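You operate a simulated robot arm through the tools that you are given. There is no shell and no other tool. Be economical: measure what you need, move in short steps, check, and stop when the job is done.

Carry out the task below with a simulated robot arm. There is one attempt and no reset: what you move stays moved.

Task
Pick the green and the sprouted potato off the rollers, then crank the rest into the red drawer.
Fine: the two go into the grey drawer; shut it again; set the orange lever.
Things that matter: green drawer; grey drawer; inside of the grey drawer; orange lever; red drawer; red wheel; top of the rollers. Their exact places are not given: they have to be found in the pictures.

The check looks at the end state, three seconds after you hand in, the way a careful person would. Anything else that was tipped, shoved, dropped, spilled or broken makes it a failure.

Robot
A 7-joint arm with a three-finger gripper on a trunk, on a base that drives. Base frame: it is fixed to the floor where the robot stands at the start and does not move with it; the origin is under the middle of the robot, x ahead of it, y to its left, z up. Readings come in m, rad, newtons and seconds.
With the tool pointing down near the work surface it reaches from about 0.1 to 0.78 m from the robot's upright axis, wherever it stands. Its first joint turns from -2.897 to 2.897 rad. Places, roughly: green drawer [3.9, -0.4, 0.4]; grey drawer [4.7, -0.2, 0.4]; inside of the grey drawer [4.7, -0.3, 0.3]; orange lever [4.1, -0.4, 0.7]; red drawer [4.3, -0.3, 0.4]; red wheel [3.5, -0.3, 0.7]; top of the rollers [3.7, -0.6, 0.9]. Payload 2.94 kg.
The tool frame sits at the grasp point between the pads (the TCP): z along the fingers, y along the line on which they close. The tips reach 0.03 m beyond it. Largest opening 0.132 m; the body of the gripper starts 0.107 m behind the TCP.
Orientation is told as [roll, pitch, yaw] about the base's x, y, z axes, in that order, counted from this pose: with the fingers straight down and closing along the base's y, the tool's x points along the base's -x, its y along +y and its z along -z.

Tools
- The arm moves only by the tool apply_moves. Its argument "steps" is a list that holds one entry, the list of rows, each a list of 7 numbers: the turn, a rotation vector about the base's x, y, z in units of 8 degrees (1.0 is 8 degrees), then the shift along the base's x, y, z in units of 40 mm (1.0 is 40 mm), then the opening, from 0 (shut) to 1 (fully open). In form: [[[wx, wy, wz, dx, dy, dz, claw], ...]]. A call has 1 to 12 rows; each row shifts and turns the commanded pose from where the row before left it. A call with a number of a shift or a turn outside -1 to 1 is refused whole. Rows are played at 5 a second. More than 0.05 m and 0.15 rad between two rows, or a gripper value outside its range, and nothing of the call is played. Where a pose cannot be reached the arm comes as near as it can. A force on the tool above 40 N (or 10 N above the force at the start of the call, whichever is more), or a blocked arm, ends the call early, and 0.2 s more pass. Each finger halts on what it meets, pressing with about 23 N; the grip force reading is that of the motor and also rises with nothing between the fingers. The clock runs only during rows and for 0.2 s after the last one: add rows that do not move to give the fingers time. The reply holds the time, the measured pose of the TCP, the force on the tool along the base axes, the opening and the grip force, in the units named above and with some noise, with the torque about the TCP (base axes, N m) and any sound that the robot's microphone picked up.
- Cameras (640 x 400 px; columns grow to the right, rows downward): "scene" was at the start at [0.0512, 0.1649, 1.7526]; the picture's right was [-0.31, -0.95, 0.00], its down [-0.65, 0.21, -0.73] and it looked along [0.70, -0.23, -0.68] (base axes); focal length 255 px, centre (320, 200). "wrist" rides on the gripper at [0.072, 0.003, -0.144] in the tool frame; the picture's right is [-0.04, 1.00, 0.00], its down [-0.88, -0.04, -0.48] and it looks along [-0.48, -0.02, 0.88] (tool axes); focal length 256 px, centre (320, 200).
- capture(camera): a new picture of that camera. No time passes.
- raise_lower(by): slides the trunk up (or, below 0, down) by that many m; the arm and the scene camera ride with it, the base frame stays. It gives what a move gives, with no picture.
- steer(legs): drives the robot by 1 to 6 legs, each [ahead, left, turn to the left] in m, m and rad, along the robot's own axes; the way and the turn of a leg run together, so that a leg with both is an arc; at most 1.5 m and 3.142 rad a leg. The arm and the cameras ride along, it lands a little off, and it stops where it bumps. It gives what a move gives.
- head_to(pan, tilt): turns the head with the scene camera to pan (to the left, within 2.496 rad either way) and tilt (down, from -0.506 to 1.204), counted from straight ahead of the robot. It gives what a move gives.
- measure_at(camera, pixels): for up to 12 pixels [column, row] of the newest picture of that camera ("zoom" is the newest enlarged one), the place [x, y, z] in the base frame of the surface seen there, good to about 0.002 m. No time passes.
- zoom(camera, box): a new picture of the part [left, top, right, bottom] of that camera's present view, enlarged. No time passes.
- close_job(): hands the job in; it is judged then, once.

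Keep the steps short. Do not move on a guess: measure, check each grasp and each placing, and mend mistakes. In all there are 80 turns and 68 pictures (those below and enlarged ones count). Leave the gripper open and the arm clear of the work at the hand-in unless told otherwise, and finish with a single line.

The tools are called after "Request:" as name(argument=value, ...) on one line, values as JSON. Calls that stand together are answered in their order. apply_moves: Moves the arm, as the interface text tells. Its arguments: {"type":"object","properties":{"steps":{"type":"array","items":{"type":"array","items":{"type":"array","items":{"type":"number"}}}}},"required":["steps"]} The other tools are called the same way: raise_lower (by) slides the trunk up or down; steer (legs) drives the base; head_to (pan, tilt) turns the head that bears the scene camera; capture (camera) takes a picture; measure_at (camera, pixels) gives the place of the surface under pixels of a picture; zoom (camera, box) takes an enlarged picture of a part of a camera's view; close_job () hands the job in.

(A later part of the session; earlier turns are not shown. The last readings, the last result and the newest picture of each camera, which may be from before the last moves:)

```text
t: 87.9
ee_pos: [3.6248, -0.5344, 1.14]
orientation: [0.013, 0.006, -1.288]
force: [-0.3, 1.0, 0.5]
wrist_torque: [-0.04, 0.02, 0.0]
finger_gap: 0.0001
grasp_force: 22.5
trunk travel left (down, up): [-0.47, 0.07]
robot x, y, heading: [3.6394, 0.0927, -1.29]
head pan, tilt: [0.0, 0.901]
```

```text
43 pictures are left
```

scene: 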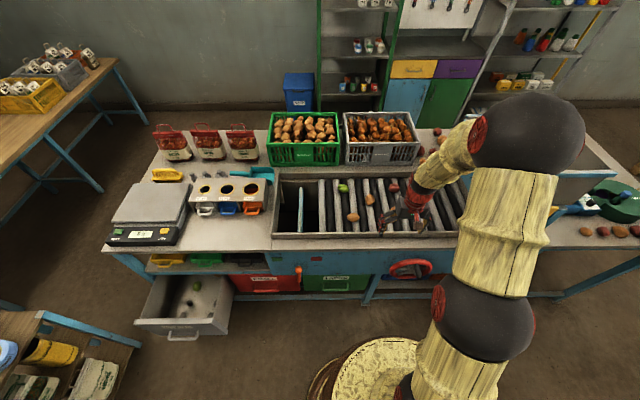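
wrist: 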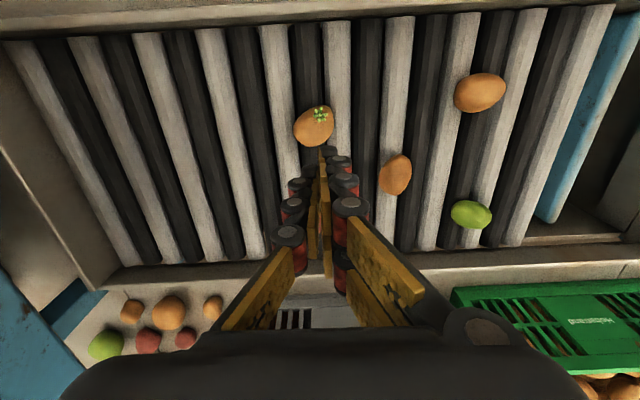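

The potato slipped out (gap 0). It's still on the rollers. I zoom in to see its long axis and re-measure.

Request:
zoom(camera="wrist", box=[250, 80, 378, 160])

Request:
measure_at(camera="zoom", pixels=[[320, 230], [225, 270], [400, 160], [330, 320], [260, 190], [400, 270], [345, 140], [230, 150], [460, 150], [300, 120]])

```text
5.00 times, centred on (314, 120) of wrist
```

zoom: 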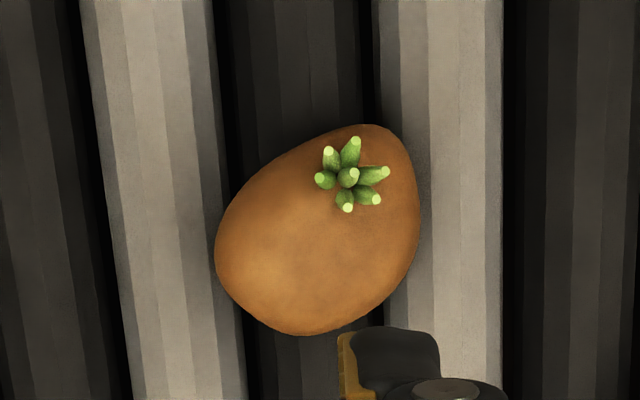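

```text
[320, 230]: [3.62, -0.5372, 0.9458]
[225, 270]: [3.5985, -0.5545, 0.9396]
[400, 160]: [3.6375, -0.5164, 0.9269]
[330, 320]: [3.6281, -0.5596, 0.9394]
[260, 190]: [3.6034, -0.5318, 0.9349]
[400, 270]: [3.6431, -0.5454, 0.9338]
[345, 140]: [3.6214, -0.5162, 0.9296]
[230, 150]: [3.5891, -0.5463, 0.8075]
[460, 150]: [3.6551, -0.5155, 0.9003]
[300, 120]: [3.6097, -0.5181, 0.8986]
```

Long axis runs ~45° in base xy. I turn the gripper −61° so it closes across the short width, and come down to z≈0.99.

Request:
apply_moves(steps=[[[0, 0, -0.95, -0.01, -0.01, -0.45, 0.75], [0, 0, -0.95, -0.01, -0.01, -0.45, 0.75], [0, 0, -0.95, -0.01, -0.01, -0.45, 0.75], [0, 0, -0.95, -0.01, -0.01, -0.45, 0.75], [0, 0, -0.95, -0.01, -0.01, -0.45, 0.75], [0, 0, -0.95, -0.01, -0.01, -0.45, 0.75], [0, 0, -0.95, -0.01, -0.01, -0.45, 0.75], [0, 0, -0.95, -0.01, -0.01, -0.45, 0.75], [0, 0, 0, 0, 0, 0, 0.75]]])

Request:
capture(camera="wrist")

```text
t: 89.9
ee_pos: [3.6232, -0.5402, 0.9946]
orientation: [0.013, 0.005, -2.351]
force: [-0.4, -0.6, -0.1]
wrist_torque: [-0.01, 0.0, 0.0]
finger_gap: 0.0988
grasp_force: 0.1
trunk travel left (down, up): [-0.47, 0.07]
robot x, y, heading: [3.6384, 0.0941, -1.298]
head pan, tilt: [0.0, 0.901]
```

```text
41 pictures are left
```

wrist: 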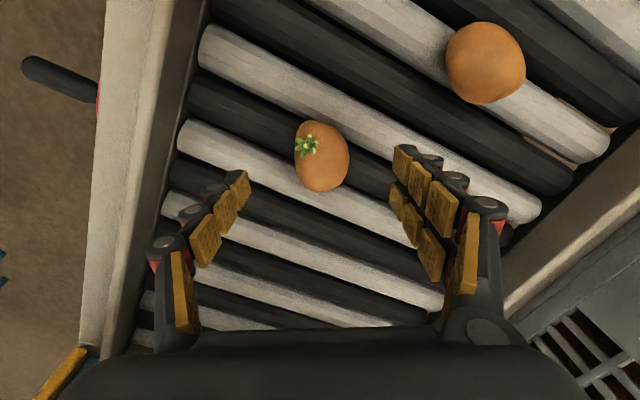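

Aligned across the short side; centre (321,157). I go down to z≈0.931 and close, with a small lift.

Request:
apply_moves(steps=[[[0, 0, 0, 0, 0, -0.8, 0.75], [0, 0, 0, 0, 0, -0.75, 0.75], [0, 0, 0, 0, 0, 0, 0], [0, 0, 0, 0, 0, 0, 0], [0, 0, 0, 0, 0, 0, 0], [0, 0, 0, 0, 0, 0, 0], [0, 0, 0, 0, 0, 0, 0], [0, 0, 0, 0, 0, 0, 0], [0, 0, 0, 0, 0, 0, 0]]])

Request:
apply_moves(steps=[[[0, 0, 0, 0, 0, 0.3, 0], [0, 0, 0, 0, 0, 0.5, 0], [0, 0, 0, 0, 0, 0.7, 0], [0, 0, 0, 0, 0, 0, 0]]])

Request:
capture(camera="wrist")

```text
t: 91.9
ee_pos: [3.6245, -0.5408, 0.9319]
orientation: [0.013, 0.002, -2.35]
force: [0.4, 0.2, 1.7]
wrist_torque: [-0.02, -0.06, 0.03]
finger_gap: 0.0466
grasp_force: 23.1
trunk travel left (down, up): [-0.47, 0.07]
robot x, y, heading: [3.6355, 0.0899, -1.298]
head pan, tilt: [0.0, 0.901]
```

```text
t: 92.9
ee_pos: [3.6235, -0.5385, 0.9913]
orientation: [0.013, 0.006, -2.349]
force: [0.5, -0.5, -0.4]
wrist_torque: [0.02, -0.02, 0.02]
finger_gap: 0.0464
grasp_force: 23.2
trunk travel left (down, up): [-0.47, 0.07]
robot x, y, heading: [3.6361, 0.087, -1.298]
head pan, tilt: [0.0, 0.901]
```

```text
40 pictures are left
```

wrist: 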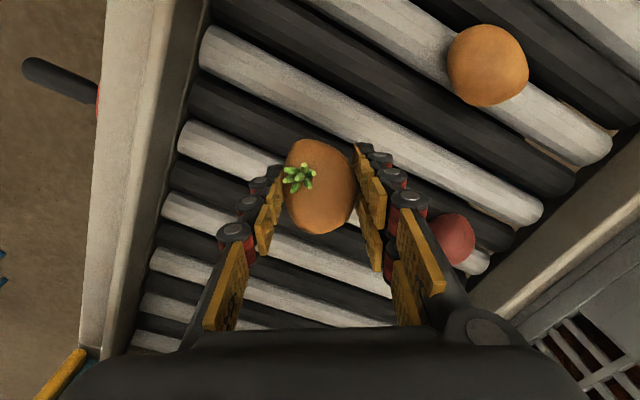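

Sprouted potato is firmly held (gap 0.046). I lift, back off 0.3, and slide left 0.96 to the grey drawer.

Request:
apply_moves(steps=[[[0, 0, 0, 0, 0, 0.8, 0], [0, 0, 0, 0, 0, 0.8, 0], [0, 0, 0, 0, 0, 0.8, 0], [0, 0, 0, 0, 0, 0.8, 0]]])

Request:
steer(legs=[[-0.3, 0, 0], [0, 0.96, 0]])

Request:
apply_moves(steps=[[[0, 0, 0.95, 0.3, 0.08, 0, 0], [0, 0, 0.95, 0.3, 0.08, 0, 0], [0, 0, 0.95, 0.3, 0.08, 0, 0], [0, 0, 0.95, 0.3, 0.08, 0, 0], [0, 0, 0.95, 0.3, 0.08, 0, 0], [0, 0, 0.95, 0.3, 0.08, 0, 0], [0, 0, 0.95, 0.3, 0.08, 0, 0], [0, 0, 0.95, 0.3, 0.08, 0, 0], [0, 0, 0, 0.3, 0.08, 0, 0], [0, 0, 0, 0.3, 0.08, 0, 0]]])

Request:
capture(camera="wrist")

```text
t: 93.9
ee_pos: [3.6248, -0.5384, 1.1202]
orientation: [0.015, 0.003, -2.349]
force: [0.3, 1.3, -1.0]
wrist_torque: [-0.04, 0.03, -0.01]
finger_gap: 0.0463
grasp_force: 22.6
trunk travel left (down, up): [-0.47, 0.07]
robot x, y, heading: [3.6402, 0.0909, -1.302]
head pan, tilt: [0.0, 0.901]
```

```text
t: 100.6
ee_pos: [4.497, 0.0318, 1.1187]
orientation: [0.013, 0.004, -2.317]
force: [0.4, 0.1, -1.4]
wrist_torque: [0.0, 0.0, 0.03]
finger_gap: 0.0464
grasp_force: 23.2
trunk travel left (down, up): [-0.47, 0.07]
robot x, y, heading: [4.4903, 0.6609, -1.262]
head pan, tilt: [0.0, 0.901]
```

```text
t: 102.8
ee_pos: [4.617, 0.0623, 1.1176]
orientation: [0.014, 0.004, -1.255]
force: [-0.2, 0.4, -1.3]
wrist_torque: [-0.03, 0.01, 0.01]
finger_gap: 0.046
grasp_force: 23.2
trunk travel left (down, up): [-0.47, 0.07]
robot x, y, heading: [4.4881, 0.6576, -1.27]
head pan, tilt: [0.0, 0.901]
```

```text
39 pictures are left
```

wrist: 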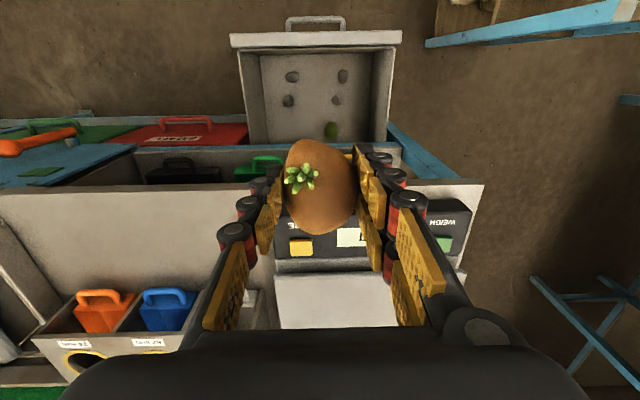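

Gripper is above the open drawer, 0.11 m in front of the bench. I lower the trunk 0.4 and check.

Request:
raise_lower(by=-0.4)

Request:
head_to(pan=0.15, tilt=1.0)

Request:
capture(camera="scene")

Request:
capture(camera="wrist")

```text
t: 106.6
ee_pos: [4.6167, 0.0633, 0.7176]
orientation: [0.014, 0.004, -1.255]
force: [0.2, -0.7, -0.8]
wrist_torque: [-0.02, -0.03, -0.04]
finger_gap: 0.0459
grasp_force: 23.1
trunk travel left (down, up): [-0.07, 0.47]
robot x, y, heading: [4.4859, 0.6593, -1.267]
head pan, tilt: [0.0, 0.901]
```

```text
t: 107.3
ee_pos: [4.6149, 0.0622, 0.7165]
orientation: [0.014, 0.003, -1.256]
force: [-0.2, 0.3, -1.3]
wrist_torque: [-0.01, 0.01, 0.02]
finger_gap: 0.046
grasp_force: 23.1
trunk travel left (down, up): [-0.07, 0.47]
robot x, y, heading: [4.4873, 0.6597, -1.27]
head pan, tilt: [0.15, 1.0]
```

```text
38 pictures are left
```

scene: 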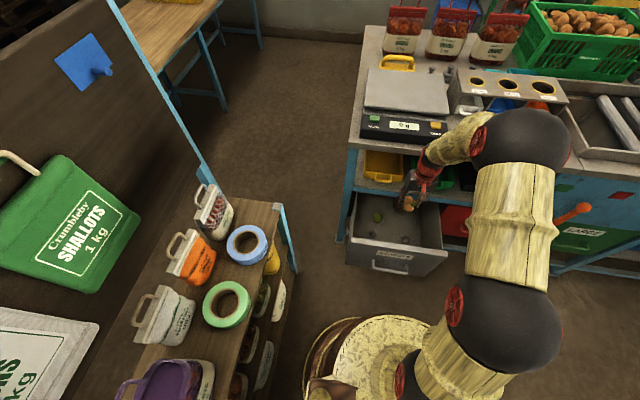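

```text
37 pictures are left
```

wrist: 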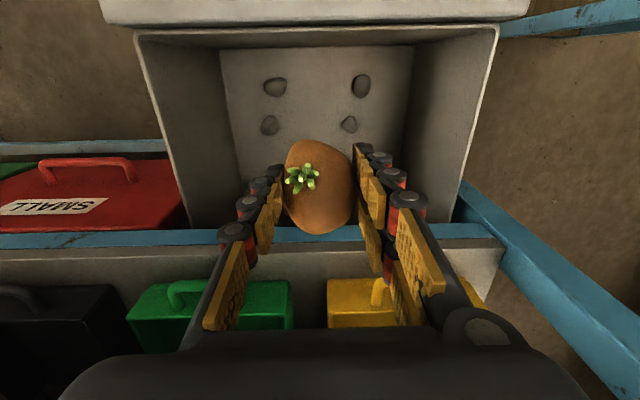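

I check how far the wrist/forearm are from the bench and scale, and measure the grey lumps in the drawer.

Request:
measure_at(camera="scene", pixels=[[440, 150], [465, 130], [430, 175], [520, 140], [425, 160], [480, 165], [440, 128], [380, 145]])

Request:
measure_at(camera="wrist", pixels=[[275, 87], [360, 85], [269, 125], [348, 124], [320, 120], [320, 30], [320, 60], [320, 238]])

```text
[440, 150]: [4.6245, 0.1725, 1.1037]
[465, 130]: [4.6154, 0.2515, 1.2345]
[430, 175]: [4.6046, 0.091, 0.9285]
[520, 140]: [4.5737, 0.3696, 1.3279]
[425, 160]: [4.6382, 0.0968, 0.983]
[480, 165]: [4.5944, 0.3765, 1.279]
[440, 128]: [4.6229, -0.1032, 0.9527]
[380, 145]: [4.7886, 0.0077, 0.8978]
```

```text
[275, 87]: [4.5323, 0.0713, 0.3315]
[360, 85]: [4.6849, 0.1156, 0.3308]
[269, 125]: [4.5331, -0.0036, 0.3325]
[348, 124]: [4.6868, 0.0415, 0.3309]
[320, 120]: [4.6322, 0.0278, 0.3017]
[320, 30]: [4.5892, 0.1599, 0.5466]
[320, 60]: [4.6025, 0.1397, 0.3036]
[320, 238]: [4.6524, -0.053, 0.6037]
```

Path is clear (wrist leans back toward the robot) and there's a free spot between the lumps. I lower to z≈0.35.

Request:
apply_moves(steps=[[[0, 0, 0, 0, 0, -0.915, 0], [0, 0, 0, 0, 0, -0.915, 0], [0, 0, 0, 0, 0, -0.915, 0], [0, 0, 0, 0, 0, -0.915, 0], [0, 0, 0, 0, 0, -0.915, 0], [0, 0, 0, 0, 0, -0.915, 0], [0, 0, 0, 0, 0, -0.915, 0], [0, 0, 0, 0, 0, -0.915, 0], [0, 0, 0, 0, 0, -0.915, 0], [0, 0, 0, 0, 0, -0.915, 0], [0, 0, 0, 0, 0, 0, 0]]])

Request:
capture(camera="wrist")

```text
t: 109.7
ee_pos: [4.6187, 0.0619, 0.3527]
orientation: [0.014, 0.004, -1.256]
force: [-0.2, -0.4, -0.1]
wrist_torque: [-0.02, 0.01, 0.02]
finger_gap: 0.0461
grasp_force: 22.5
trunk travel left (down, up): [-0.07, 0.47]
robot x, y, heading: [4.4909, 0.6608, -1.264]
head pan, tilt: [0.15, 1.0]
```

```text
36 pictures are left
```

wrist: 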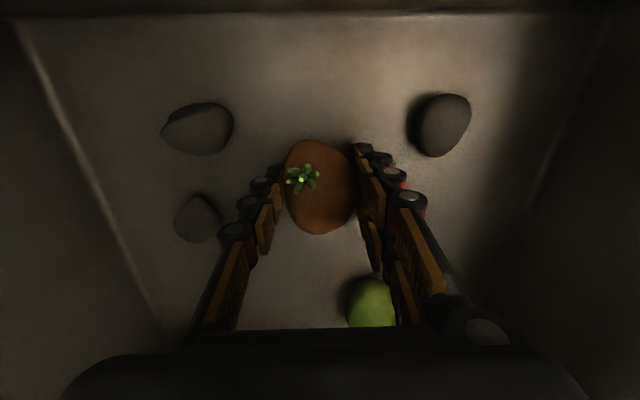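

Just above the floor, free space around. I open to a 0.085 m gap, then raise straight up.

Request:
apply_moves(steps=[[[0, 0, 0, 0, 0, -0.15, 0], [0, 0, 0, 0, 0, 0, 0.6], [0, 0, 0, 0, 0, 0, 0.6], [0, 0, 0, 0, 0, 0, 0.6], [0, 0, 0, 0, 0, 0, 0.6], [0, 0, 0, 0, 0, 0.9, 0.6], [0, 0, 0, 0, 0, 0.9, 0.6], [0, 0, 0, 0, 0, 0.9, 0.6], [0, 0, 0, 0, 0, 0.9, 0.6], [0, 0, 0, 0, 0, 0.9, 0.6], [0, 0, 0, 0, 0, 0.9, 0.6], [0, 0, 0, 0, 0, 0.9, 0.6]]])

Request:
capture(camera="wrist")

Request:
apply_moves(steps=[[[0, 0, 0, 0, 0, 0.9, 0.75], [0, 0, 0, 0, 0, 0.9, 0.75], [0, 0, 0, 0, 0, 0.9, 0.75]]])

Request:
raise_lower(by=0.4)

```text
t: 112.3
ee_pos: [4.6174, 0.0625, 0.5978]
orientation: [0.016, 0.005, -1.255]
force: [-0.6, 0.6, -0.4]
wrist_torque: [-0.04, 0.04, 0.0]
finger_gap: 0.0793
grasp_force: 0.1
trunk travel left (down, up): [-0.07, 0.47]
robot x, y, heading: [4.4947, 0.6576, -1.265]
head pan, tilt: [0.15, 1.0]
```

```text
35 pictures are left
```

wrist: 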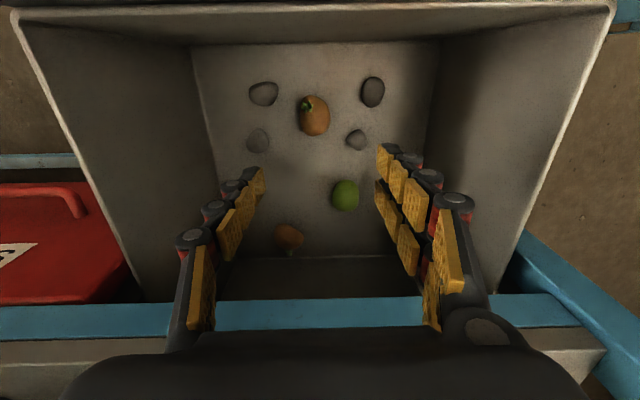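

```text
t: 113.1
ee_pos: [4.6177, 0.0636, 0.7064]
orientation: [0.013, 0.004, -1.256]
force: [-0.2, 0.2, -1.2]
wrist_torque: [-0.03, 0.04, -0.01]
finger_gap: 0.099
grasp_force: 0.0
trunk travel left (down, up): [-0.07, 0.47]
robot x, y, heading: [4.491, 0.659, -1.266]
head pan, tilt: [0.15, 1.0]
```

```text
t: 117.0
ee_pos: [4.6176, 0.0625, 1.1056]
orientation: [0.014, 0.006, -1.254]
force: [-0.8, -0.1, 0.1]
wrist_torque: [-0.01, -0.01, 0.01]
finger_gap: 0.0987
grasp_force: 0.1
trunk travel left (down, up): [-0.47, 0.07]
robot x, y, heading: [4.4899, 0.6554, -1.264]
head pan, tilt: [0.15, 1.0]
```

Sprouted potato rests in the drawer. Back to the rollers: turn −0.025, slide right 0.868, ahead 0.31.

Request:
steer(legs=[[0, 0, -0.025], [0, -0.868, 0], [0.31, 0, 0]])

Request:
capture(camera="wrist")

```text
t: 123.5
ee_pos: [3.8362, -0.4621, 1.1047]
orientation: [0.015, 0.006, -1.318]
force: [0.0, -0.6, -0.1]
wrist_torque: [0.05, 0.02, -0.02]
finger_gap: 0.0991
grasp_force: 0.1
trunk travel left (down, up): [-0.47, 0.07]
robot x, y, heading: [3.7407, 0.1409, -1.329]
head pan, tilt: [0.15, 1.0]
```

```text
34 pictures are left
```

wrist: 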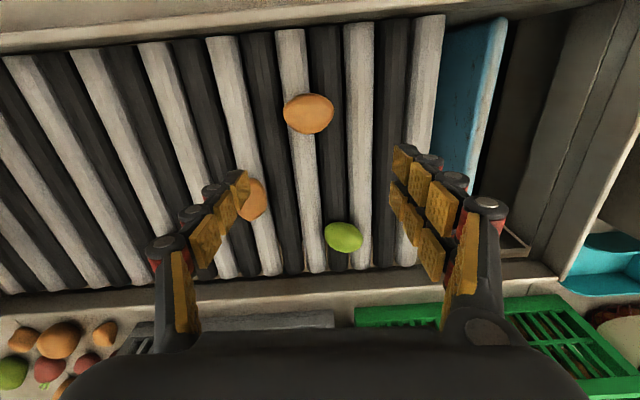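

I drive 0.04 closer and zoom on the green one to get its long axis.

Request:
steer(legs=[[0.04, 0, 0]])

Request:
zoom(camera="wrist", box=[280, 180, 408, 260])

```text
t: 124.4
ee_pos: [3.8449, -0.5031, 1.1042]
orientation: [0.015, 0.006, -1.317]
force: [-0.3, -0.7, -0.6]
wrist_torque: [0.1, 0.03, -0.02]
finger_gap: 0.099
grasp_force: 0.2
trunk travel left (down, up): [-0.47, 0.07]
robot x, y, heading: [3.7548, 0.1026, -1.329]
head pan, tilt: [0.15, 1.0]
```

```text
5.00 times, centred on (344, 220) of wrist
```

zoom: 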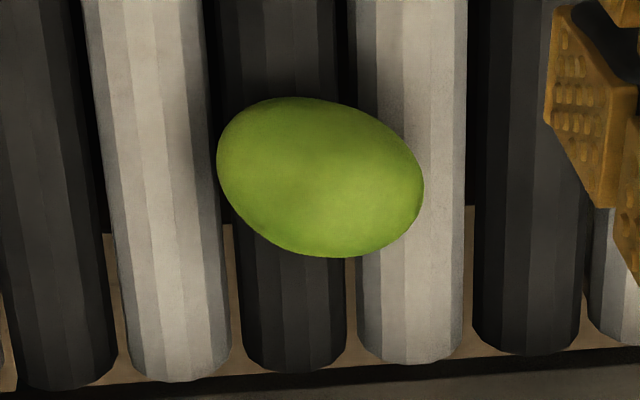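

Request:
measure_at(camera="zoom", pixels=[[320, 178], [225, 155], [415, 200], [270, 105], [385, 245], [300, 250], [340, 110], [415, 165], [225, 180]])

```text
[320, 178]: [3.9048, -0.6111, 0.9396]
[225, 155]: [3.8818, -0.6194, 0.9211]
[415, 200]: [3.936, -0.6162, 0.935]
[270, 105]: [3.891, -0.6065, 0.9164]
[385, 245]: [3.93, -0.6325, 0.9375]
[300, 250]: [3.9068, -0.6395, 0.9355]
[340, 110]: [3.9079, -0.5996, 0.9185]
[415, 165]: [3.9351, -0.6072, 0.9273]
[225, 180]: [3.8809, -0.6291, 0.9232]
```

Long axis ≈ −17° in base xy, so I want the closing axis near 73° (turn +55°), which points toward the far rim and crate. I measure these for clearance.

Request:
capture(camera="wrist")

Request:
measure_at(camera="wrist", pixels=[[420, 285], [420, 270], [340, 250], [340, 262], [250, 300], [500, 270], [350, 300], [340, 275]])

```text
32 pictures are left
```

wrist: 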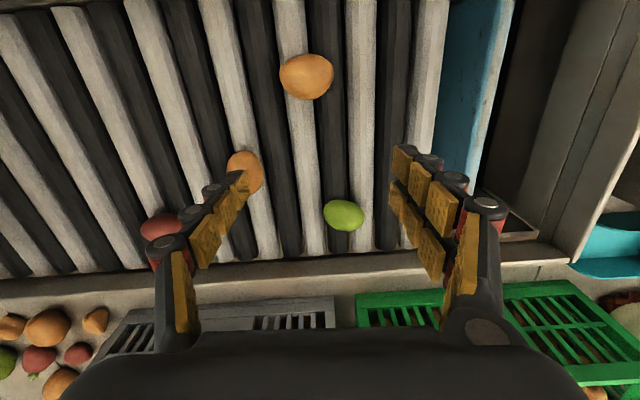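

```text
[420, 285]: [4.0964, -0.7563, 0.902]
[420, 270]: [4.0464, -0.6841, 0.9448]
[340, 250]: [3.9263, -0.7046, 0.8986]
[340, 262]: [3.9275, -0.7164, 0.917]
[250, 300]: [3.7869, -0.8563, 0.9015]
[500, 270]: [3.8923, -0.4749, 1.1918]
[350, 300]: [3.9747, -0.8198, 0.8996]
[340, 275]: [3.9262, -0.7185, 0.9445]
```

Clear: rim at y≈−0.72, crate further. I move above the green one, turning +55°, to z≈0.99.

Request:
apply_moves(steps=[[[0, 0, 0.98, 0.214, -0.404, -0.407, 0.75], [0, 0, 0.98, 0.214, -0.404, -0.407, 0.75], [0, 0, 0.98, 0.214, -0.404, -0.407, 0.75], [0, 0, 0.98, 0.214, -0.404, -0.407, 0.75], [0, 0, 0.98, 0.214, -0.404, -0.407, 0.75], [0, 0, 0.98, 0.214, -0.404, -0.407, 0.75], [0, 0, 0.98, 0.214, -0.404, -0.407, 0.75], [0, 0, 0, 0, 0, 0, 0.75]]])

Request:
capture(camera="wrist")

```text
t: 126.2
ee_pos: [3.9025, -0.6118, 0.9933]
orientation: [0.014, 0.002, -0.356]
force: [0.0, -0.3, 0.6]
wrist_torque: [0.01, 0.02, -0.01]
finger_gap: 0.0991
grasp_force: 0.0
trunk travel left (down, up): [-0.47, 0.07]
robot x, y, heading: [3.7529, 0.0983, -1.328]
head pan, tilt: [0.15, 1.0]
```

```text
31 pictures are left
```

wrist: 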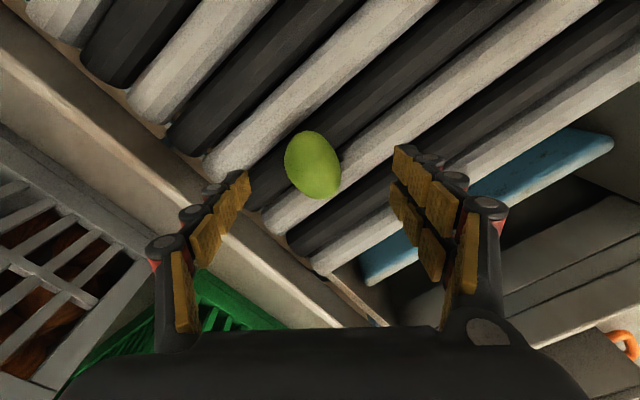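

Aligned (centre ~ (313,165)). Down to z≈0.932 and close, then lift.

Request:
apply_moves(steps=[[[0, 0, 0, 0, -0.04, -0.78, 0.75], [0, 0, 0, 0, -0.04, -0.75, 0.75], [0, 0, 0, 0, 0, 0, 0], [0, 0, 0, 0, 0, 0, 0], [0, 0, 0, 0, 0, 0, 0], [0, 0, 0, 0, 0, 0, 0], [0, 0, 0, 0, 0, 0, 0], [0, 0, 0, 0, 0, 0, 0], [0, 0, 0, 0, 0, 0, 0]]])

Request:
apply_moves(steps=[[[0, 0, 0, 0, 0, 0.3, 0], [0, 0, 0, 0, 0, 0.5, 0], [0, 0, 0, 0, 0, 0.9, 0], [0, 0, 0, 0, 0, 0.9, 0], [0, 0, 0, 0, 0, 0.9, 0], [0, 0, 0, 0, 0, 0.9, 0], [0, 0, 0, 0, 0, 0, 0]]])

```text
t: 128.2
ee_pos: [3.9036, -0.6156, 0.9298]
orientation: [0.014, 0.002, -0.36]
force: [-0.5, -1.0, 4.3]
wrist_torque: [-0.16, 0.01, 0.02]
finger_gap: 0.0485
grasp_force: 22.7
trunk travel left (down, up): [-0.47, 0.07]
robot x, y, heading: [3.7508, 0.1051, -1.33]
head pan, tilt: [0.15, 1.0]
```

```text
t: 129.8
ee_pos: [3.9045, -0.6169, 1.104]
orientation: [0.016, 0.004, -0.36]
force: [0.5, -0.9, -1.0]
wrist_torque: [-0.01, 0.02, 0.03]
finger_gap: 0.0483
grasp_force: 23.3
trunk travel left (down, up): [-0.47, 0.07]
robot x, y, heading: [3.7541, 0.1038, -1.329]
head pan, tilt: [0.15, 1.0]
```

Green potato held. I back off 0.33, then turn the gripper back −55° while retracting 0.15, then slide left 0.86.

Request:
steer(legs=[[0, 0, 0.04], [-0.327, 0, 0]])

Request:
apply_moves(steps=[[[0, 0, -0.95, -0.1, 0.5, 0, 0], [0, 0, -0.95, -0.1, 0.5, 0, 0], [0, 0, -0.95, -0.1, 0.5, 0, 0], [0, 0, -0.95, -0.1, 0.5, 0, 0], [0, 0, -0.95, -0.1, 0.5, 0, 0], [0, 0, -0.95, -0.1, 0.5, 0, 0], [0, 0, -0.95, -0.1, 0.5, 0, 0]]])

Request:
steer(legs=[[0, 0.86, 0]])

Request:
capture(camera="wrist")

```text
t: 132.3
ee_pos: [3.8353, -0.2924, 1.1073]
orientation: [0.014, 0.004, -0.33]
force: [0.0, -0.2, -0.3]
wrist_torque: [-0.01, -0.02, -0.04]
finger_gap: 0.0485
grasp_force: 23.0
trunk travel left (down, up): [-0.47, 0.07]
robot x, y, heading: [3.6612, 0.4197, -1.3]
head pan, tilt: [0.15, 1.0]
```

```text
t: 133.9
ee_pos: [3.8054, -0.1532, 1.1083]
orientation: [0.014, 0.003, -1.26]
force: [0.5, 0.1, -0.9]
wrist_torque: [-0.03, -0.03, 0.01]
finger_gap: 0.0484
grasp_force: 22.8
trunk travel left (down, up): [-0.47, 0.07]
robot x, y, heading: [3.6634, 0.4242, -1.291]
head pan, tilt: [0.15, 1.0]
```

```text
t: 138.4
ee_pos: [4.6161, 0.0721, 1.108]
orientation: [0.016, 0.005, -1.261]
force: [0.1, 0.0, -0.8]
wrist_torque: [-0.04, 0.03, -0.03]
finger_gap: 0.0483
grasp_force: 23.7
trunk travel left (down, up): [-0.47, 0.07]
robot x, y, heading: [4.4701, 0.6509, -1.303]
head pan, tilt: [0.15, 1.0]
```

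```text
30 pictures are left
```

wrist: 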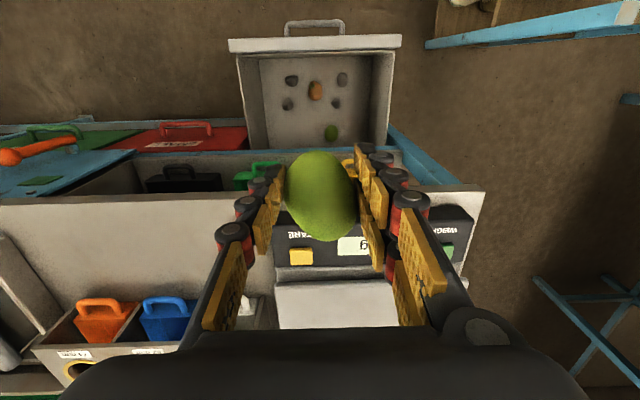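

Over the drawer. I measure the sprouted potato and front-wall position to choose the spot, then lower the trunk.

Request:
measure_at(camera="wrist", pixels=[[315, 88], [315, 98], [315, 82], [315, 72], [315, 58], [315, 45], [290, 80], [342, 78]])

Request:
raise_lower(by=-0.4)

```text
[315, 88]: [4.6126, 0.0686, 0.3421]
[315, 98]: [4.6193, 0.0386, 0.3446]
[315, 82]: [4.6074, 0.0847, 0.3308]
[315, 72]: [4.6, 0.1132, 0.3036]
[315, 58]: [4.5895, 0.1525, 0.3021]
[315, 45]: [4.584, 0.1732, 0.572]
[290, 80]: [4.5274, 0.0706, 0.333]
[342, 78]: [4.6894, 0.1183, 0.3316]
```

```text
t: 142.3
ee_pos: [4.6149, 0.072, 0.7079]
orientation: [0.015, 0.005, -1.262]
force: [-0.3, -0.6, -1.5]
wrist_torque: [-0.02, 0.0, 0.03]
finger_gap: 0.0479
grasp_force: 22.9
trunk travel left (down, up): [-0.07, 0.47]
robot x, y, heading: [4.4721, 0.649, -1.299]
head pan, tilt: [0.15, 1.0]
```

Placing toward the front would put the wrist camera into the drawer front, so I place it just behind the sprouted one at (4.625, 0.015), releasing at z≈0.375.

Request:
apply_moves(steps=[[[0, 0, 0, 0.12, -0.71, 0, 0], [0, 0, 0, 0.12, -0.71, 0, 0], [0, 0, 0, 0, 0, -0.925, 0], [0, 0, 0, 0, 0, -0.925, 0], [0, 0, 0, 0, 0, -0.925, 0], [0, 0, 0, 0, 0, -0.925, 0], [0, 0, 0, 0, 0, -0.925, 0], [0, 0, 0, 0, 0, -0.925, 0], [0, 0, 0, 0, 0, -0.925, 0], [0, 0, 0, 0, 0, -0.925, 0], [0, 0, 0, 0, 0, -0.925, 0], [0, 0, 0, 0, 0, 0, 0]]])

Request:
capture(camera="wrist")

```text
t: 144.9
ee_pos: [4.6259, 0.0178, 0.3731]
orientation: [0.014, 0.006, -1.263]
force: [0.2, 0.2, -1.5]
wrist_torque: [0.03, -0.04, -0.04]
finger_gap: 0.0482
grasp_force: 23.1
trunk travel left (down, up): [-0.07, 0.47]
robot x, y, heading: [4.471, 0.6465, -1.301]
head pan, tilt: [0.15, 1.0]
```

```text
29 pictures are left
```

wrist: 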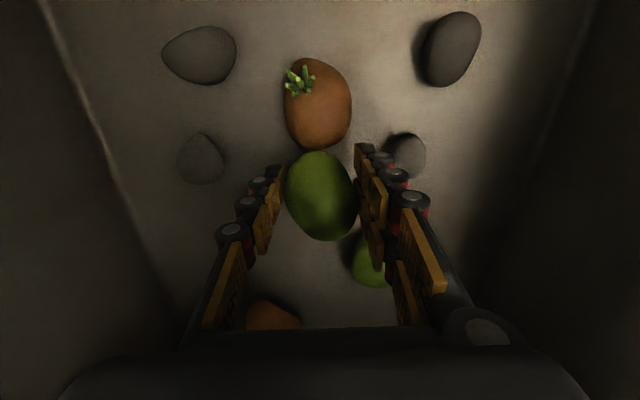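

It fits just behind the sprouted one. Lower 0.01 m, open modestly (gap ~0.066), and raise.

Request:
apply_moves(steps=[[[0, 0, 0, 0, 0, -0.25, 0], [0, 0, 0, 0, 0, 0, 0.5], [0, 0, 0, 0, 0, 0, 0.5], [0, 0, 0, 0, 0, 0, 0.5], [0, 0, 0, 0, 0, 0.9, 0.5], [0, 0, 0, 0, 0, 0.9, 0.5], [0, 0, 0, 0, 0, 0.9, 0.5], [0, 0, 0, 0, 0, 0.9, 0.5], [0, 0, 0, 0, 0, 0.9, 0.5], [0, 0, 0, 0, 0, 0.9, 0.5], [0, 0, 0, 0, 0, 0.9, 0.5], [0, 0, 0, 0, 0, 0.9, 0.5]]])

Request:
capture(camera="wrist")

```text
t: 147.5
ee_pos: [4.6241, 0.0177, 0.6543]
orientation: [0.012, 0.008, -1.264]
force: [-0.1, -0.2, -0.5]
wrist_torque: [-0.01, -0.01, -0.03]
finger_gap: 0.0664
grasp_force: 0.0
trunk travel left (down, up): [-0.07, 0.47]
robot x, y, heading: [4.4707, 0.6476, -1.303]
head pan, tilt: [0.15, 1.0]
```

```text
28 pictures are left
```

wrist: 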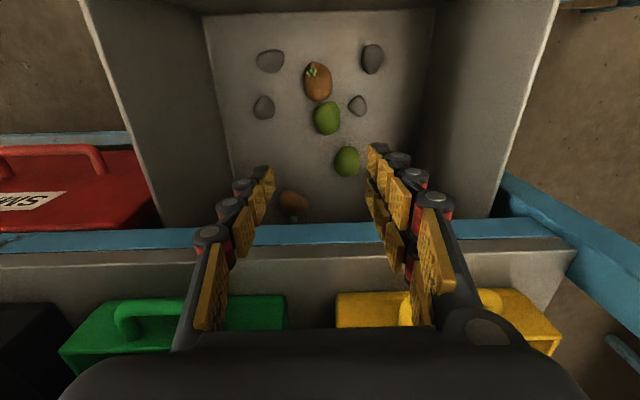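

Both rejects lie in the grey drawer. Next shut it: close fingers, rise, back off 0.3, pitch the tool 45° so the fingertips point forward-down.

Request:
apply_moves(steps=[[[0, 0, 0, 0, 0, 0.9, 0], [0, 0, 0, 0, 0, 0.9, 0], [0, 0, 0, 0, 0, 0.9, 0], [0, 0, 0, 0, 0, 0.9, 0]]])

Request:
steer(legs=[[-0.32, 0, 0]])

Request:
apply_moves(steps=[[[-0.961, -0.276, 0, 0, 0, -0.5, 0], [-0.961, -0.276, 0, 0, 0, -0.5, 0], [-0.961, -0.276, 0, 0, 0, -0.5, 0], [-0.961, -0.276, 0, 0, 0, -0.5, 0], [-0.961, -0.276, 0, 0, 0, -0.5, 0], [-0.961, -0.276, 0, 0, 0, -0.5, 0], [0, 0, 0, 0, 0, -0.8, 0], [0, 0, 0, 0, 0, -0.8, 0], [0, 0, 0, 0, 0, -0.8, 0]]])

Request:
capture(camera="wrist")

```text
t: 148.5
ee_pos: [4.624, 0.0156, 0.7956]
orientation: [0.014, 0.006, -1.262]
force: [0.9, -0.1, -1.1]
wrist_torque: [0.0, -0.01, 0.02]
finger_gap: 0.0
grasp_force: 5.5
trunk travel left (down, up): [-0.07, 0.47]
robot x, y, heading: [4.4732, 0.6452, -1.302]
head pan, tilt: [0.15, 1.0]
```

```text
t: 150.6
ee_pos: [4.5382, 0.3262, 0.7958]
orientation: [0.014, 0.003, -1.263]
force: [-0.4, 0.9, 0.5]
wrist_torque: [0.0, -0.01, 0.02]
finger_gap: 0.0001
grasp_force: 23.2
trunk travel left (down, up): [-0.07, 0.47]
robot x, y, heading: [4.3882, 0.9596, -1.303]
head pan, tilt: [0.15, 1.0]
```

```text
t: 152.6
ee_pos: [4.5419, 0.3315, 0.6034]
orientation: [0.022, -0.639, -1.256]
force: [0.6, -0.7, 1.6]
wrist_torque: [0.08, 0.02, 0.01]
finger_gap: 0.0002
grasp_force: 22.9
out of reach, approached as far as the arm can: row 5, 6
trunk travel left (down, up): [-0.07, 0.47]
robot x, y, heading: [4.3875, 0.9609, -1.303]
head pan, tilt: [0.15, 1.0]
```

```text
27 pictures are left
```

wrist: 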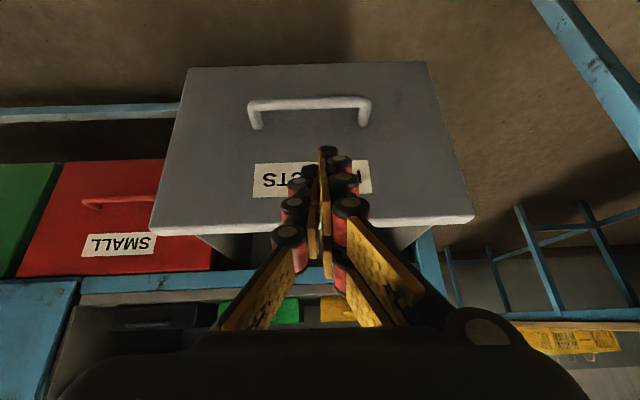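

Aligned with the drawer's centre. I lower 0.085 m and drive ahead slowly in parts.

Request:
apply_moves(steps=[[[0, 0, 0, 0, 0, -0.71, 0], [0, 0, 0, 0, 0, -0.71, 0], [0, 0, 0, 0, 0, -0.71, 0], [0, 0, 0, 0, 0, 0, 0]]])

Request:
steer(legs=[[0.1, 0, 0], [0.1, 0, 0], [0.1, 0, 0]])

Request:
capture(camera="scene")

```text
t: 153.6
ee_pos: [4.5445, 0.3321, 0.5181]
orientation: [0.021, -0.637, -1.258]
force: [-0.9, -0.1, -0.6]
wrist_torque: [0.0, 0.0, -0.03]
finger_gap: 0.0002
grasp_force: 22.9
trunk travel left (down, up): [-0.07, 0.47]
robot x, y, heading: [4.387, 0.9607, -1.297]
head pan, tilt: [0.15, 1.0]
```

```text
t: 156.3
ee_pos: [4.6271, 0.0403, 0.5191]
orientation: [0.023, -0.637, -1.254]
force: [-0.2, 0.3, 0.2]
wrist_torque: [0.01, 0.03, 0.01]
finger_gap: 0.0
grasp_force: 23.5
trunk travel left (down, up): [-0.07, 0.47]
robot x, y, heading: [4.4693, 0.6684, -1.301]
head pan, tilt: [0.15, 1.0]
```

```text
26 pictures are left
```

scene: 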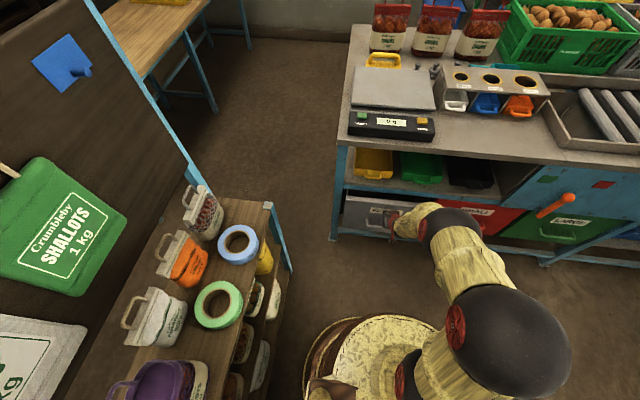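

Drawer has moved in; about 0.065 m remain. I push on 0.06 more, then gently with the arm.

Request:
steer(legs=[[0.055, 0, 0]])

Request:
apply_moves(steps=[[[0, 0, 0, 0.035, -0.12, 0, 0], [0, 0, 0, 0.035, -0.12, 0, 0], [0, 0, 0, 0.035, -0.12, 0, 0], [0, 0, 0, 0.035, -0.12, 0, 0], [0, 0, 0, 0.035, -0.12, 0, 0]]])

Request:
zoom(camera="scene", box=[320, 130, 480, 250])

```text
t: 157.2
ee_pos: [4.6421, -0.0128, 0.5198]
orientation: [0.023, -0.638, -1.25]
force: [-0.1, 0.7, -0.1]
wrist_torque: [0.0, 0.0, -0.02]
finger_gap: 0.0
grasp_force: 23.2
trunk travel left (down, up): [-0.07, 0.47]
robot x, y, heading: [4.4813, 0.6137, -1.297]
head pan, tilt: [0.15, 1.0]
```

```text
t: 158.0
ee_pos: [4.6417, -0.0159, 0.5106]
orientation: [0.022, -0.621, -1.252]
force: [-0.4, 3.6, -0.8]
wrist_torque: [0.42, 0.15, 0.03]
finger_gap: 0.0
grasp_force: 22.4
trunk travel left (down, up): [-0.07, 0.47]
robot x, y, heading: [4.4845, 0.6126, -1.295]
head pan, tilt: [0.15, 1.0]
stopped in row 3: the force on the tool passed its limit at 47 N (the readings are from after the stop); the commanded pose is now the measured one
```

```text
3.33 times, centred on (400, 190) of scene
```

zoom: 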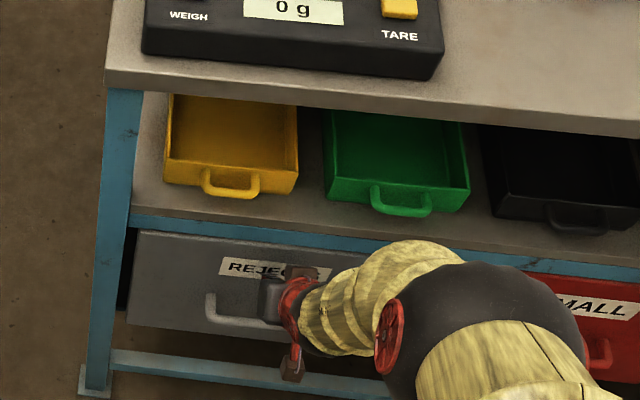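

A hard stop was reached. I verify the face and handle against the closed position (handle left end was (4.71, 0.01)).

Request:
measure_at(camera="zoom", pixels=[[213, 315], [180, 280], [145, 300], [250, 266], [230, 319]])

Request:
steer(legs=[[-0.25, 0, 0]])

Request:
zoom(camera="scene", box=[320, 100, 640, 300])

```text
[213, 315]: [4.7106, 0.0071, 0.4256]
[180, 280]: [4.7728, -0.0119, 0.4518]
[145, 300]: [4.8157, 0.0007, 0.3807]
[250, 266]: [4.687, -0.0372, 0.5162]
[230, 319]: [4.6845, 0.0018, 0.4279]
```

```text
t: 159.8
ee_pos: [4.5794, 0.2174, 0.5119]
orientation: [0.024, -0.621, -1.249]
force: [0.1, -0.6, 0.0]
wrist_torque: [-0.03, 0.03, -0.06]
finger_gap: 0.0
grasp_force: 23.3
trunk travel left (down, up): [-0.07, 0.47]
robot x, y, heading: [4.4171, 0.8528, -1.294]
head pan, tilt: [0.15, 1.0]
```

```text
2.00 times, centred on (480, 200) of scene
```

zoom: 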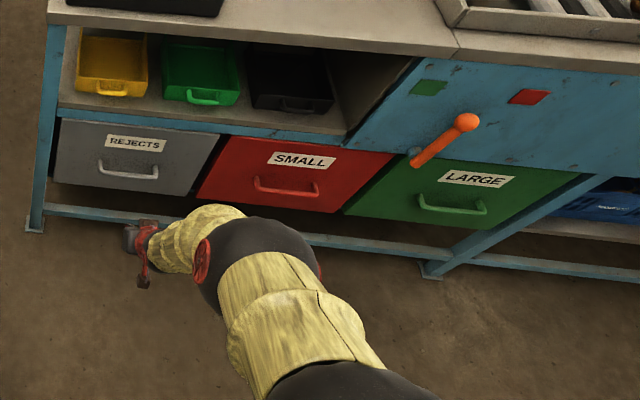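

Grey drawer is shut (handle at (4.711, 0.007)). Now the lever: raise the trunk 0.22 and slide right 0.575 so the closed fingers sit to the left of the lever.

Request:
raise_lower(by=0.22)

Request:
steer(legs=[[0, -0.575, 0]])

Request:
head_to(pan=0.0, tilt=0.85)

Request:
capture(camera="scene")

Request:
capture(camera="wrist")

```text
t: 162.1
ee_pos: [4.5804, 0.217, 0.7318]
orientation: [0.023, -0.623, -1.251]
force: [-0.1, -0.5, 0.5]
wrist_torque: [0.02, 0.0, 0.0]
finger_gap: 0.0001
grasp_force: 23.0
trunk travel left (down, up): [-0.29, 0.25]
robot x, y, heading: [4.4174, 0.8468, -1.289]
head pan, tilt: [0.15, 1.0]
```

```text
t: 165.4
ee_pos: [4.0196, 0.0559, 0.7339]
orientation: [0.023, -0.623, -1.244]
force: [0.0, 0.2, -1.0]
wrist_torque: [-0.03, -0.01, 0.01]
finger_gap: 0.0
grasp_force: 23.2
trunk travel left (down, up): [-0.29, 0.25]
robot x, y, heading: [3.8549, 0.6906, -1.287]
head pan, tilt: [0.15, 1.0]
```

```text
t: 166.1
ee_pos: [4.0196, 0.0557, 0.7326]
orientation: [0.022, -0.624, -1.246]
force: [-0.1, -0.1, -0.5]
wrist_torque: [0.02, -0.01, 0.01]
finger_gap: 0.0
grasp_force: 23.2
trunk travel left (down, up): [-0.29, 0.25]
robot x, y, heading: [3.8554, 0.6889, -1.288]
head pan, tilt: [0.0, 0.85]
```

```text
23 pictures are left
```

scene: 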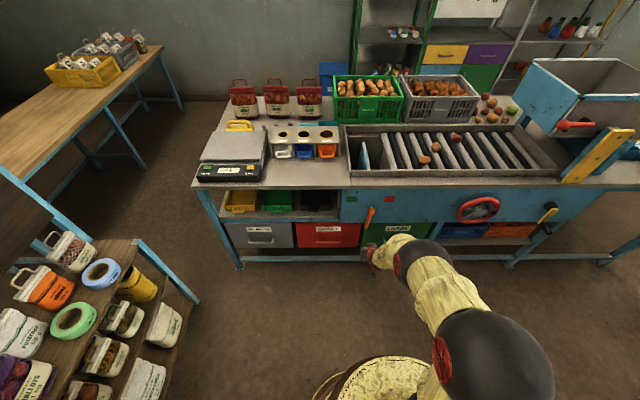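

```text
22 pictures are left
```

wrist: 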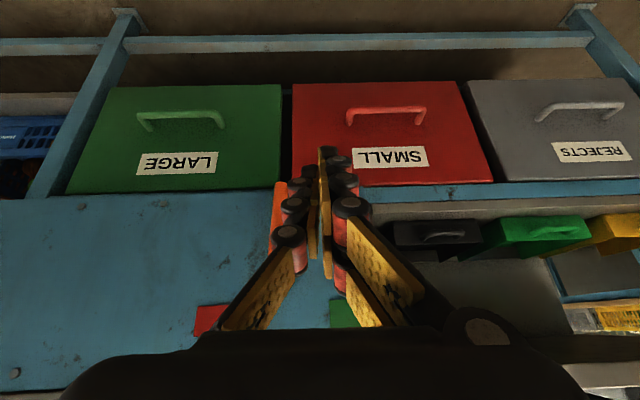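

Lever is just right of the fingers. I shift the tool 0.02 left and drive ahead 0.19, then check.

Request:
apply_moves(steps=[[[0, 0, 0, 0.5, 0.14, 0, 0], [0, 0, 0, 0, 0, 0, 0]]])

Request:
steer(legs=[[0.19, 0, 0]])

Request:
capture(camera="wrist")

```text
t: 166.7
ee_pos: [4.0416, 0.0613, 0.7323]
orientation: [0.022, -0.623, -1.242]
force: [0.0, -0.2, -0.5]
wrist_torque: [0.01, 0.0, 0.0]
finger_gap: 0.0001
grasp_force: 23.6
trunk travel left (down, up): [-0.29, 0.25]
robot x, y, heading: [3.8552, 0.6868, -1.287]
head pan, tilt: [0.0, 0.85]
```

```text
t: 168.3
ee_pos: [4.0934, -0.1205, 0.7321]
orientation: [0.023, -0.623, -1.244]
force: [0.4, -0.6, 0.2]
wrist_torque: [0.02, -0.04, 0.02]
finger_gap: 0.0002
grasp_force: 22.9
trunk travel left (down, up): [-0.29, 0.25]
robot x, y, heading: [3.9074, 0.5037, -1.289]
head pan, tilt: [0.0, 0.85]
```

```text
21 pictures are left
```

wrist: 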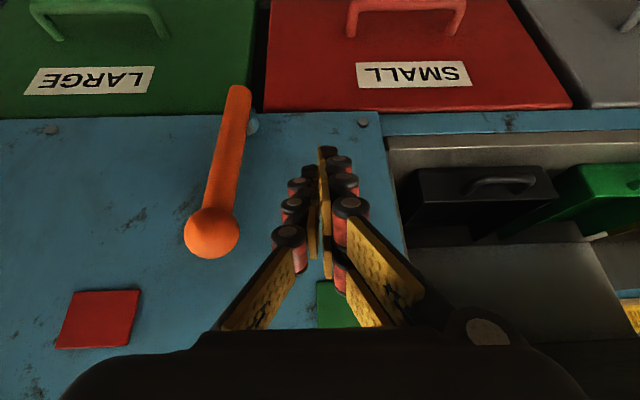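

Fingers are left of the lever, 0.06 m off the panel. I advance 0.042 m and push right 0.08 m in small rows.

Request:
apply_moves(steps=[[[0, 0, 0, 0.145, -0.505, 0, 0], [0, 0, 0, 0.145, -0.505, 0, 0], [0, 0, 0, -0.36, -0.1, 0, 0], [0, 0, 0, -0.36, -0.1, 0, 0], [0, 0, 0, -0.36, -0.1, 0, 0], [0, 0, 0, -0.36, -0.1, 0, 0], [0, 0, 0, -0.36, -0.1, 0, 0], [0, 0, 0, 0, 0, 0, 0]]])

Request:
capture(camera="wrist")

```text
t: 170.1
ee_pos: [4.0323, -0.1827, 0.7343]
orientation: [0.022, -0.623, -1.245]
force: [0.8, 1.0, 0.0]
wrist_torque: [-0.01, 0.03, 0.0]
finger_gap: 0.0001
grasp_force: 22.7
trunk travel left (down, up): [-0.29, 0.25]
robot x, y, heading: [3.9091, 0.5064, -1.29]
head pan, tilt: [0.0, 0.85]
```

```text
20 pictures are left
```

wrist: 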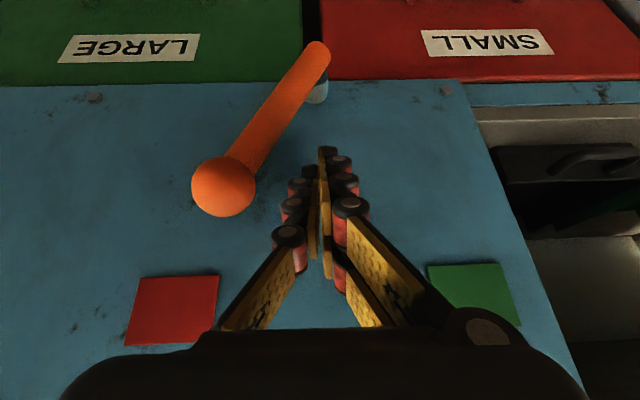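

The lever has swung toward the red mark, ahead of the fingers. I measure its angle.

Request:
measure_at(camera="wrist", pixels=[[222, 185], [318, 90], [270, 130], [178, 305], [318, 60], [470, 290]])

Request:
zoom(camera="scene", box=[300, 170, 460, 270])

```text
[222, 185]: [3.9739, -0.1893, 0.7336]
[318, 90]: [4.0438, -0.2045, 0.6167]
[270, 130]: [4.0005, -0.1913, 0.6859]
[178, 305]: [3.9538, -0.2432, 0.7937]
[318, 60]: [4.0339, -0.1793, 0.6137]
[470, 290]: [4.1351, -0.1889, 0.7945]
```

```text
4.00 times, centred on (380, 220) of scene
```

zoom: 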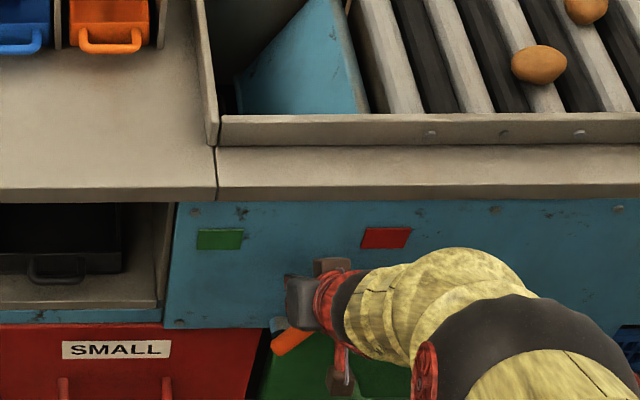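

Lever is at 28°, in line with the red mark. I back off 0.2 and slide right 0.5 to look at the wheel.

Request:
steer(legs=[[-0.2, 0, 0], [0, -0.5, 0]])

Request:
zoom(camera="scene", box=[280, 120, 520, 270])

Request:
capture(camera="wrist")

```text
t: 174.3
ee_pos: [3.4771, -0.1283, 0.7335]
orientation: [0.021, -0.623, -1.255]
force: [0.3, 0.4, -0.3]
wrist_torque: [0.03, 0.01, -0.02]
finger_gap: 0.0
grasp_force: 23.3
trunk travel left (down, up): [-0.29, 0.25]
robot x, y, heading: [3.3629, 0.5622, -1.299]
head pan, tilt: [0.0, 0.85]
```

```text
2.67 times, centred on (400, 195) of scene
```

zoom: 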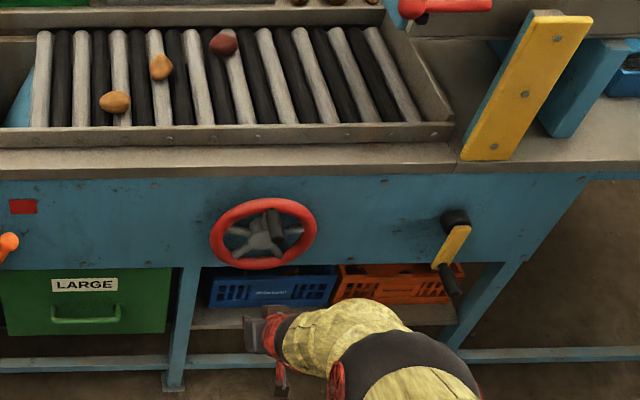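

```text
17 pictures are left
```

wrist: 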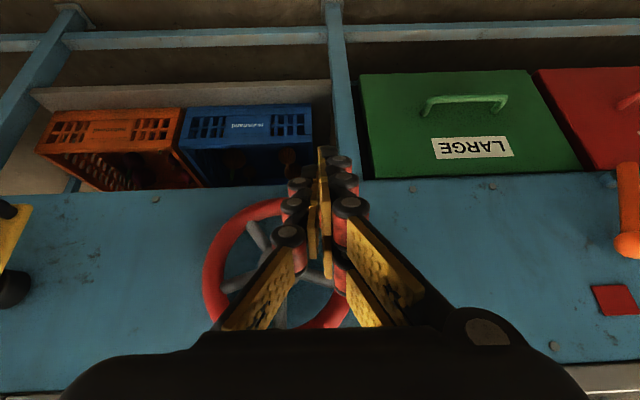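

I zoom in on the wheel and measure rim, hub, and peg.

Request:
zoom(camera="scene", box=[350, 185, 410, 225])

Request:
measure_at(camera="zoom", pixels=[[300, 120], [310, 90], [250, 230], [300, 330], [130, 210], [480, 190], [290, 80], [310, 170], [320, 45], [260, 200]])

```text
10.00 times, centred on (380, 205) of scene
```

zoom: 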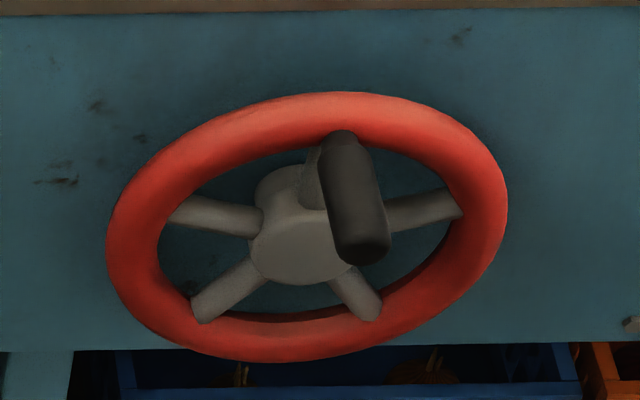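

```text
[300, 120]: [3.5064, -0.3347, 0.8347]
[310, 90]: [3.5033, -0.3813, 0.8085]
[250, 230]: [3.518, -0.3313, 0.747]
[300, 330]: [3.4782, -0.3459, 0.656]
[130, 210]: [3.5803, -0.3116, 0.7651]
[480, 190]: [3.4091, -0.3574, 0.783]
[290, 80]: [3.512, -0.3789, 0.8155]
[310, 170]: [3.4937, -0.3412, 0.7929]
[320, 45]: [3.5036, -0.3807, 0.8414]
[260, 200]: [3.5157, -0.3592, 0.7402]
```

Request:
measure_at(camera="zoom", pixels=[[343, 145], [352, 190], [362, 230], [362, 255], [340, 108], [300, 240], [320, 345], [120, 250], [495, 215], [335, 190], [378, 190], [290, 260]])

```text
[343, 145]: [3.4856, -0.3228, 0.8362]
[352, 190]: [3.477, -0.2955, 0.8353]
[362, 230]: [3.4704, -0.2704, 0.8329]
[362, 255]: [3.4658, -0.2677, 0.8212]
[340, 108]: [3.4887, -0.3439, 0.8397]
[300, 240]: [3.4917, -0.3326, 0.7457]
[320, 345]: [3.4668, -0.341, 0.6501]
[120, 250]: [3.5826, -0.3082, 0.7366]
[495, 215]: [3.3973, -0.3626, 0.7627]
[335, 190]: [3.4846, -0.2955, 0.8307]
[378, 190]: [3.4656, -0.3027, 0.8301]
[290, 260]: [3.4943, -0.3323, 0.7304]
```

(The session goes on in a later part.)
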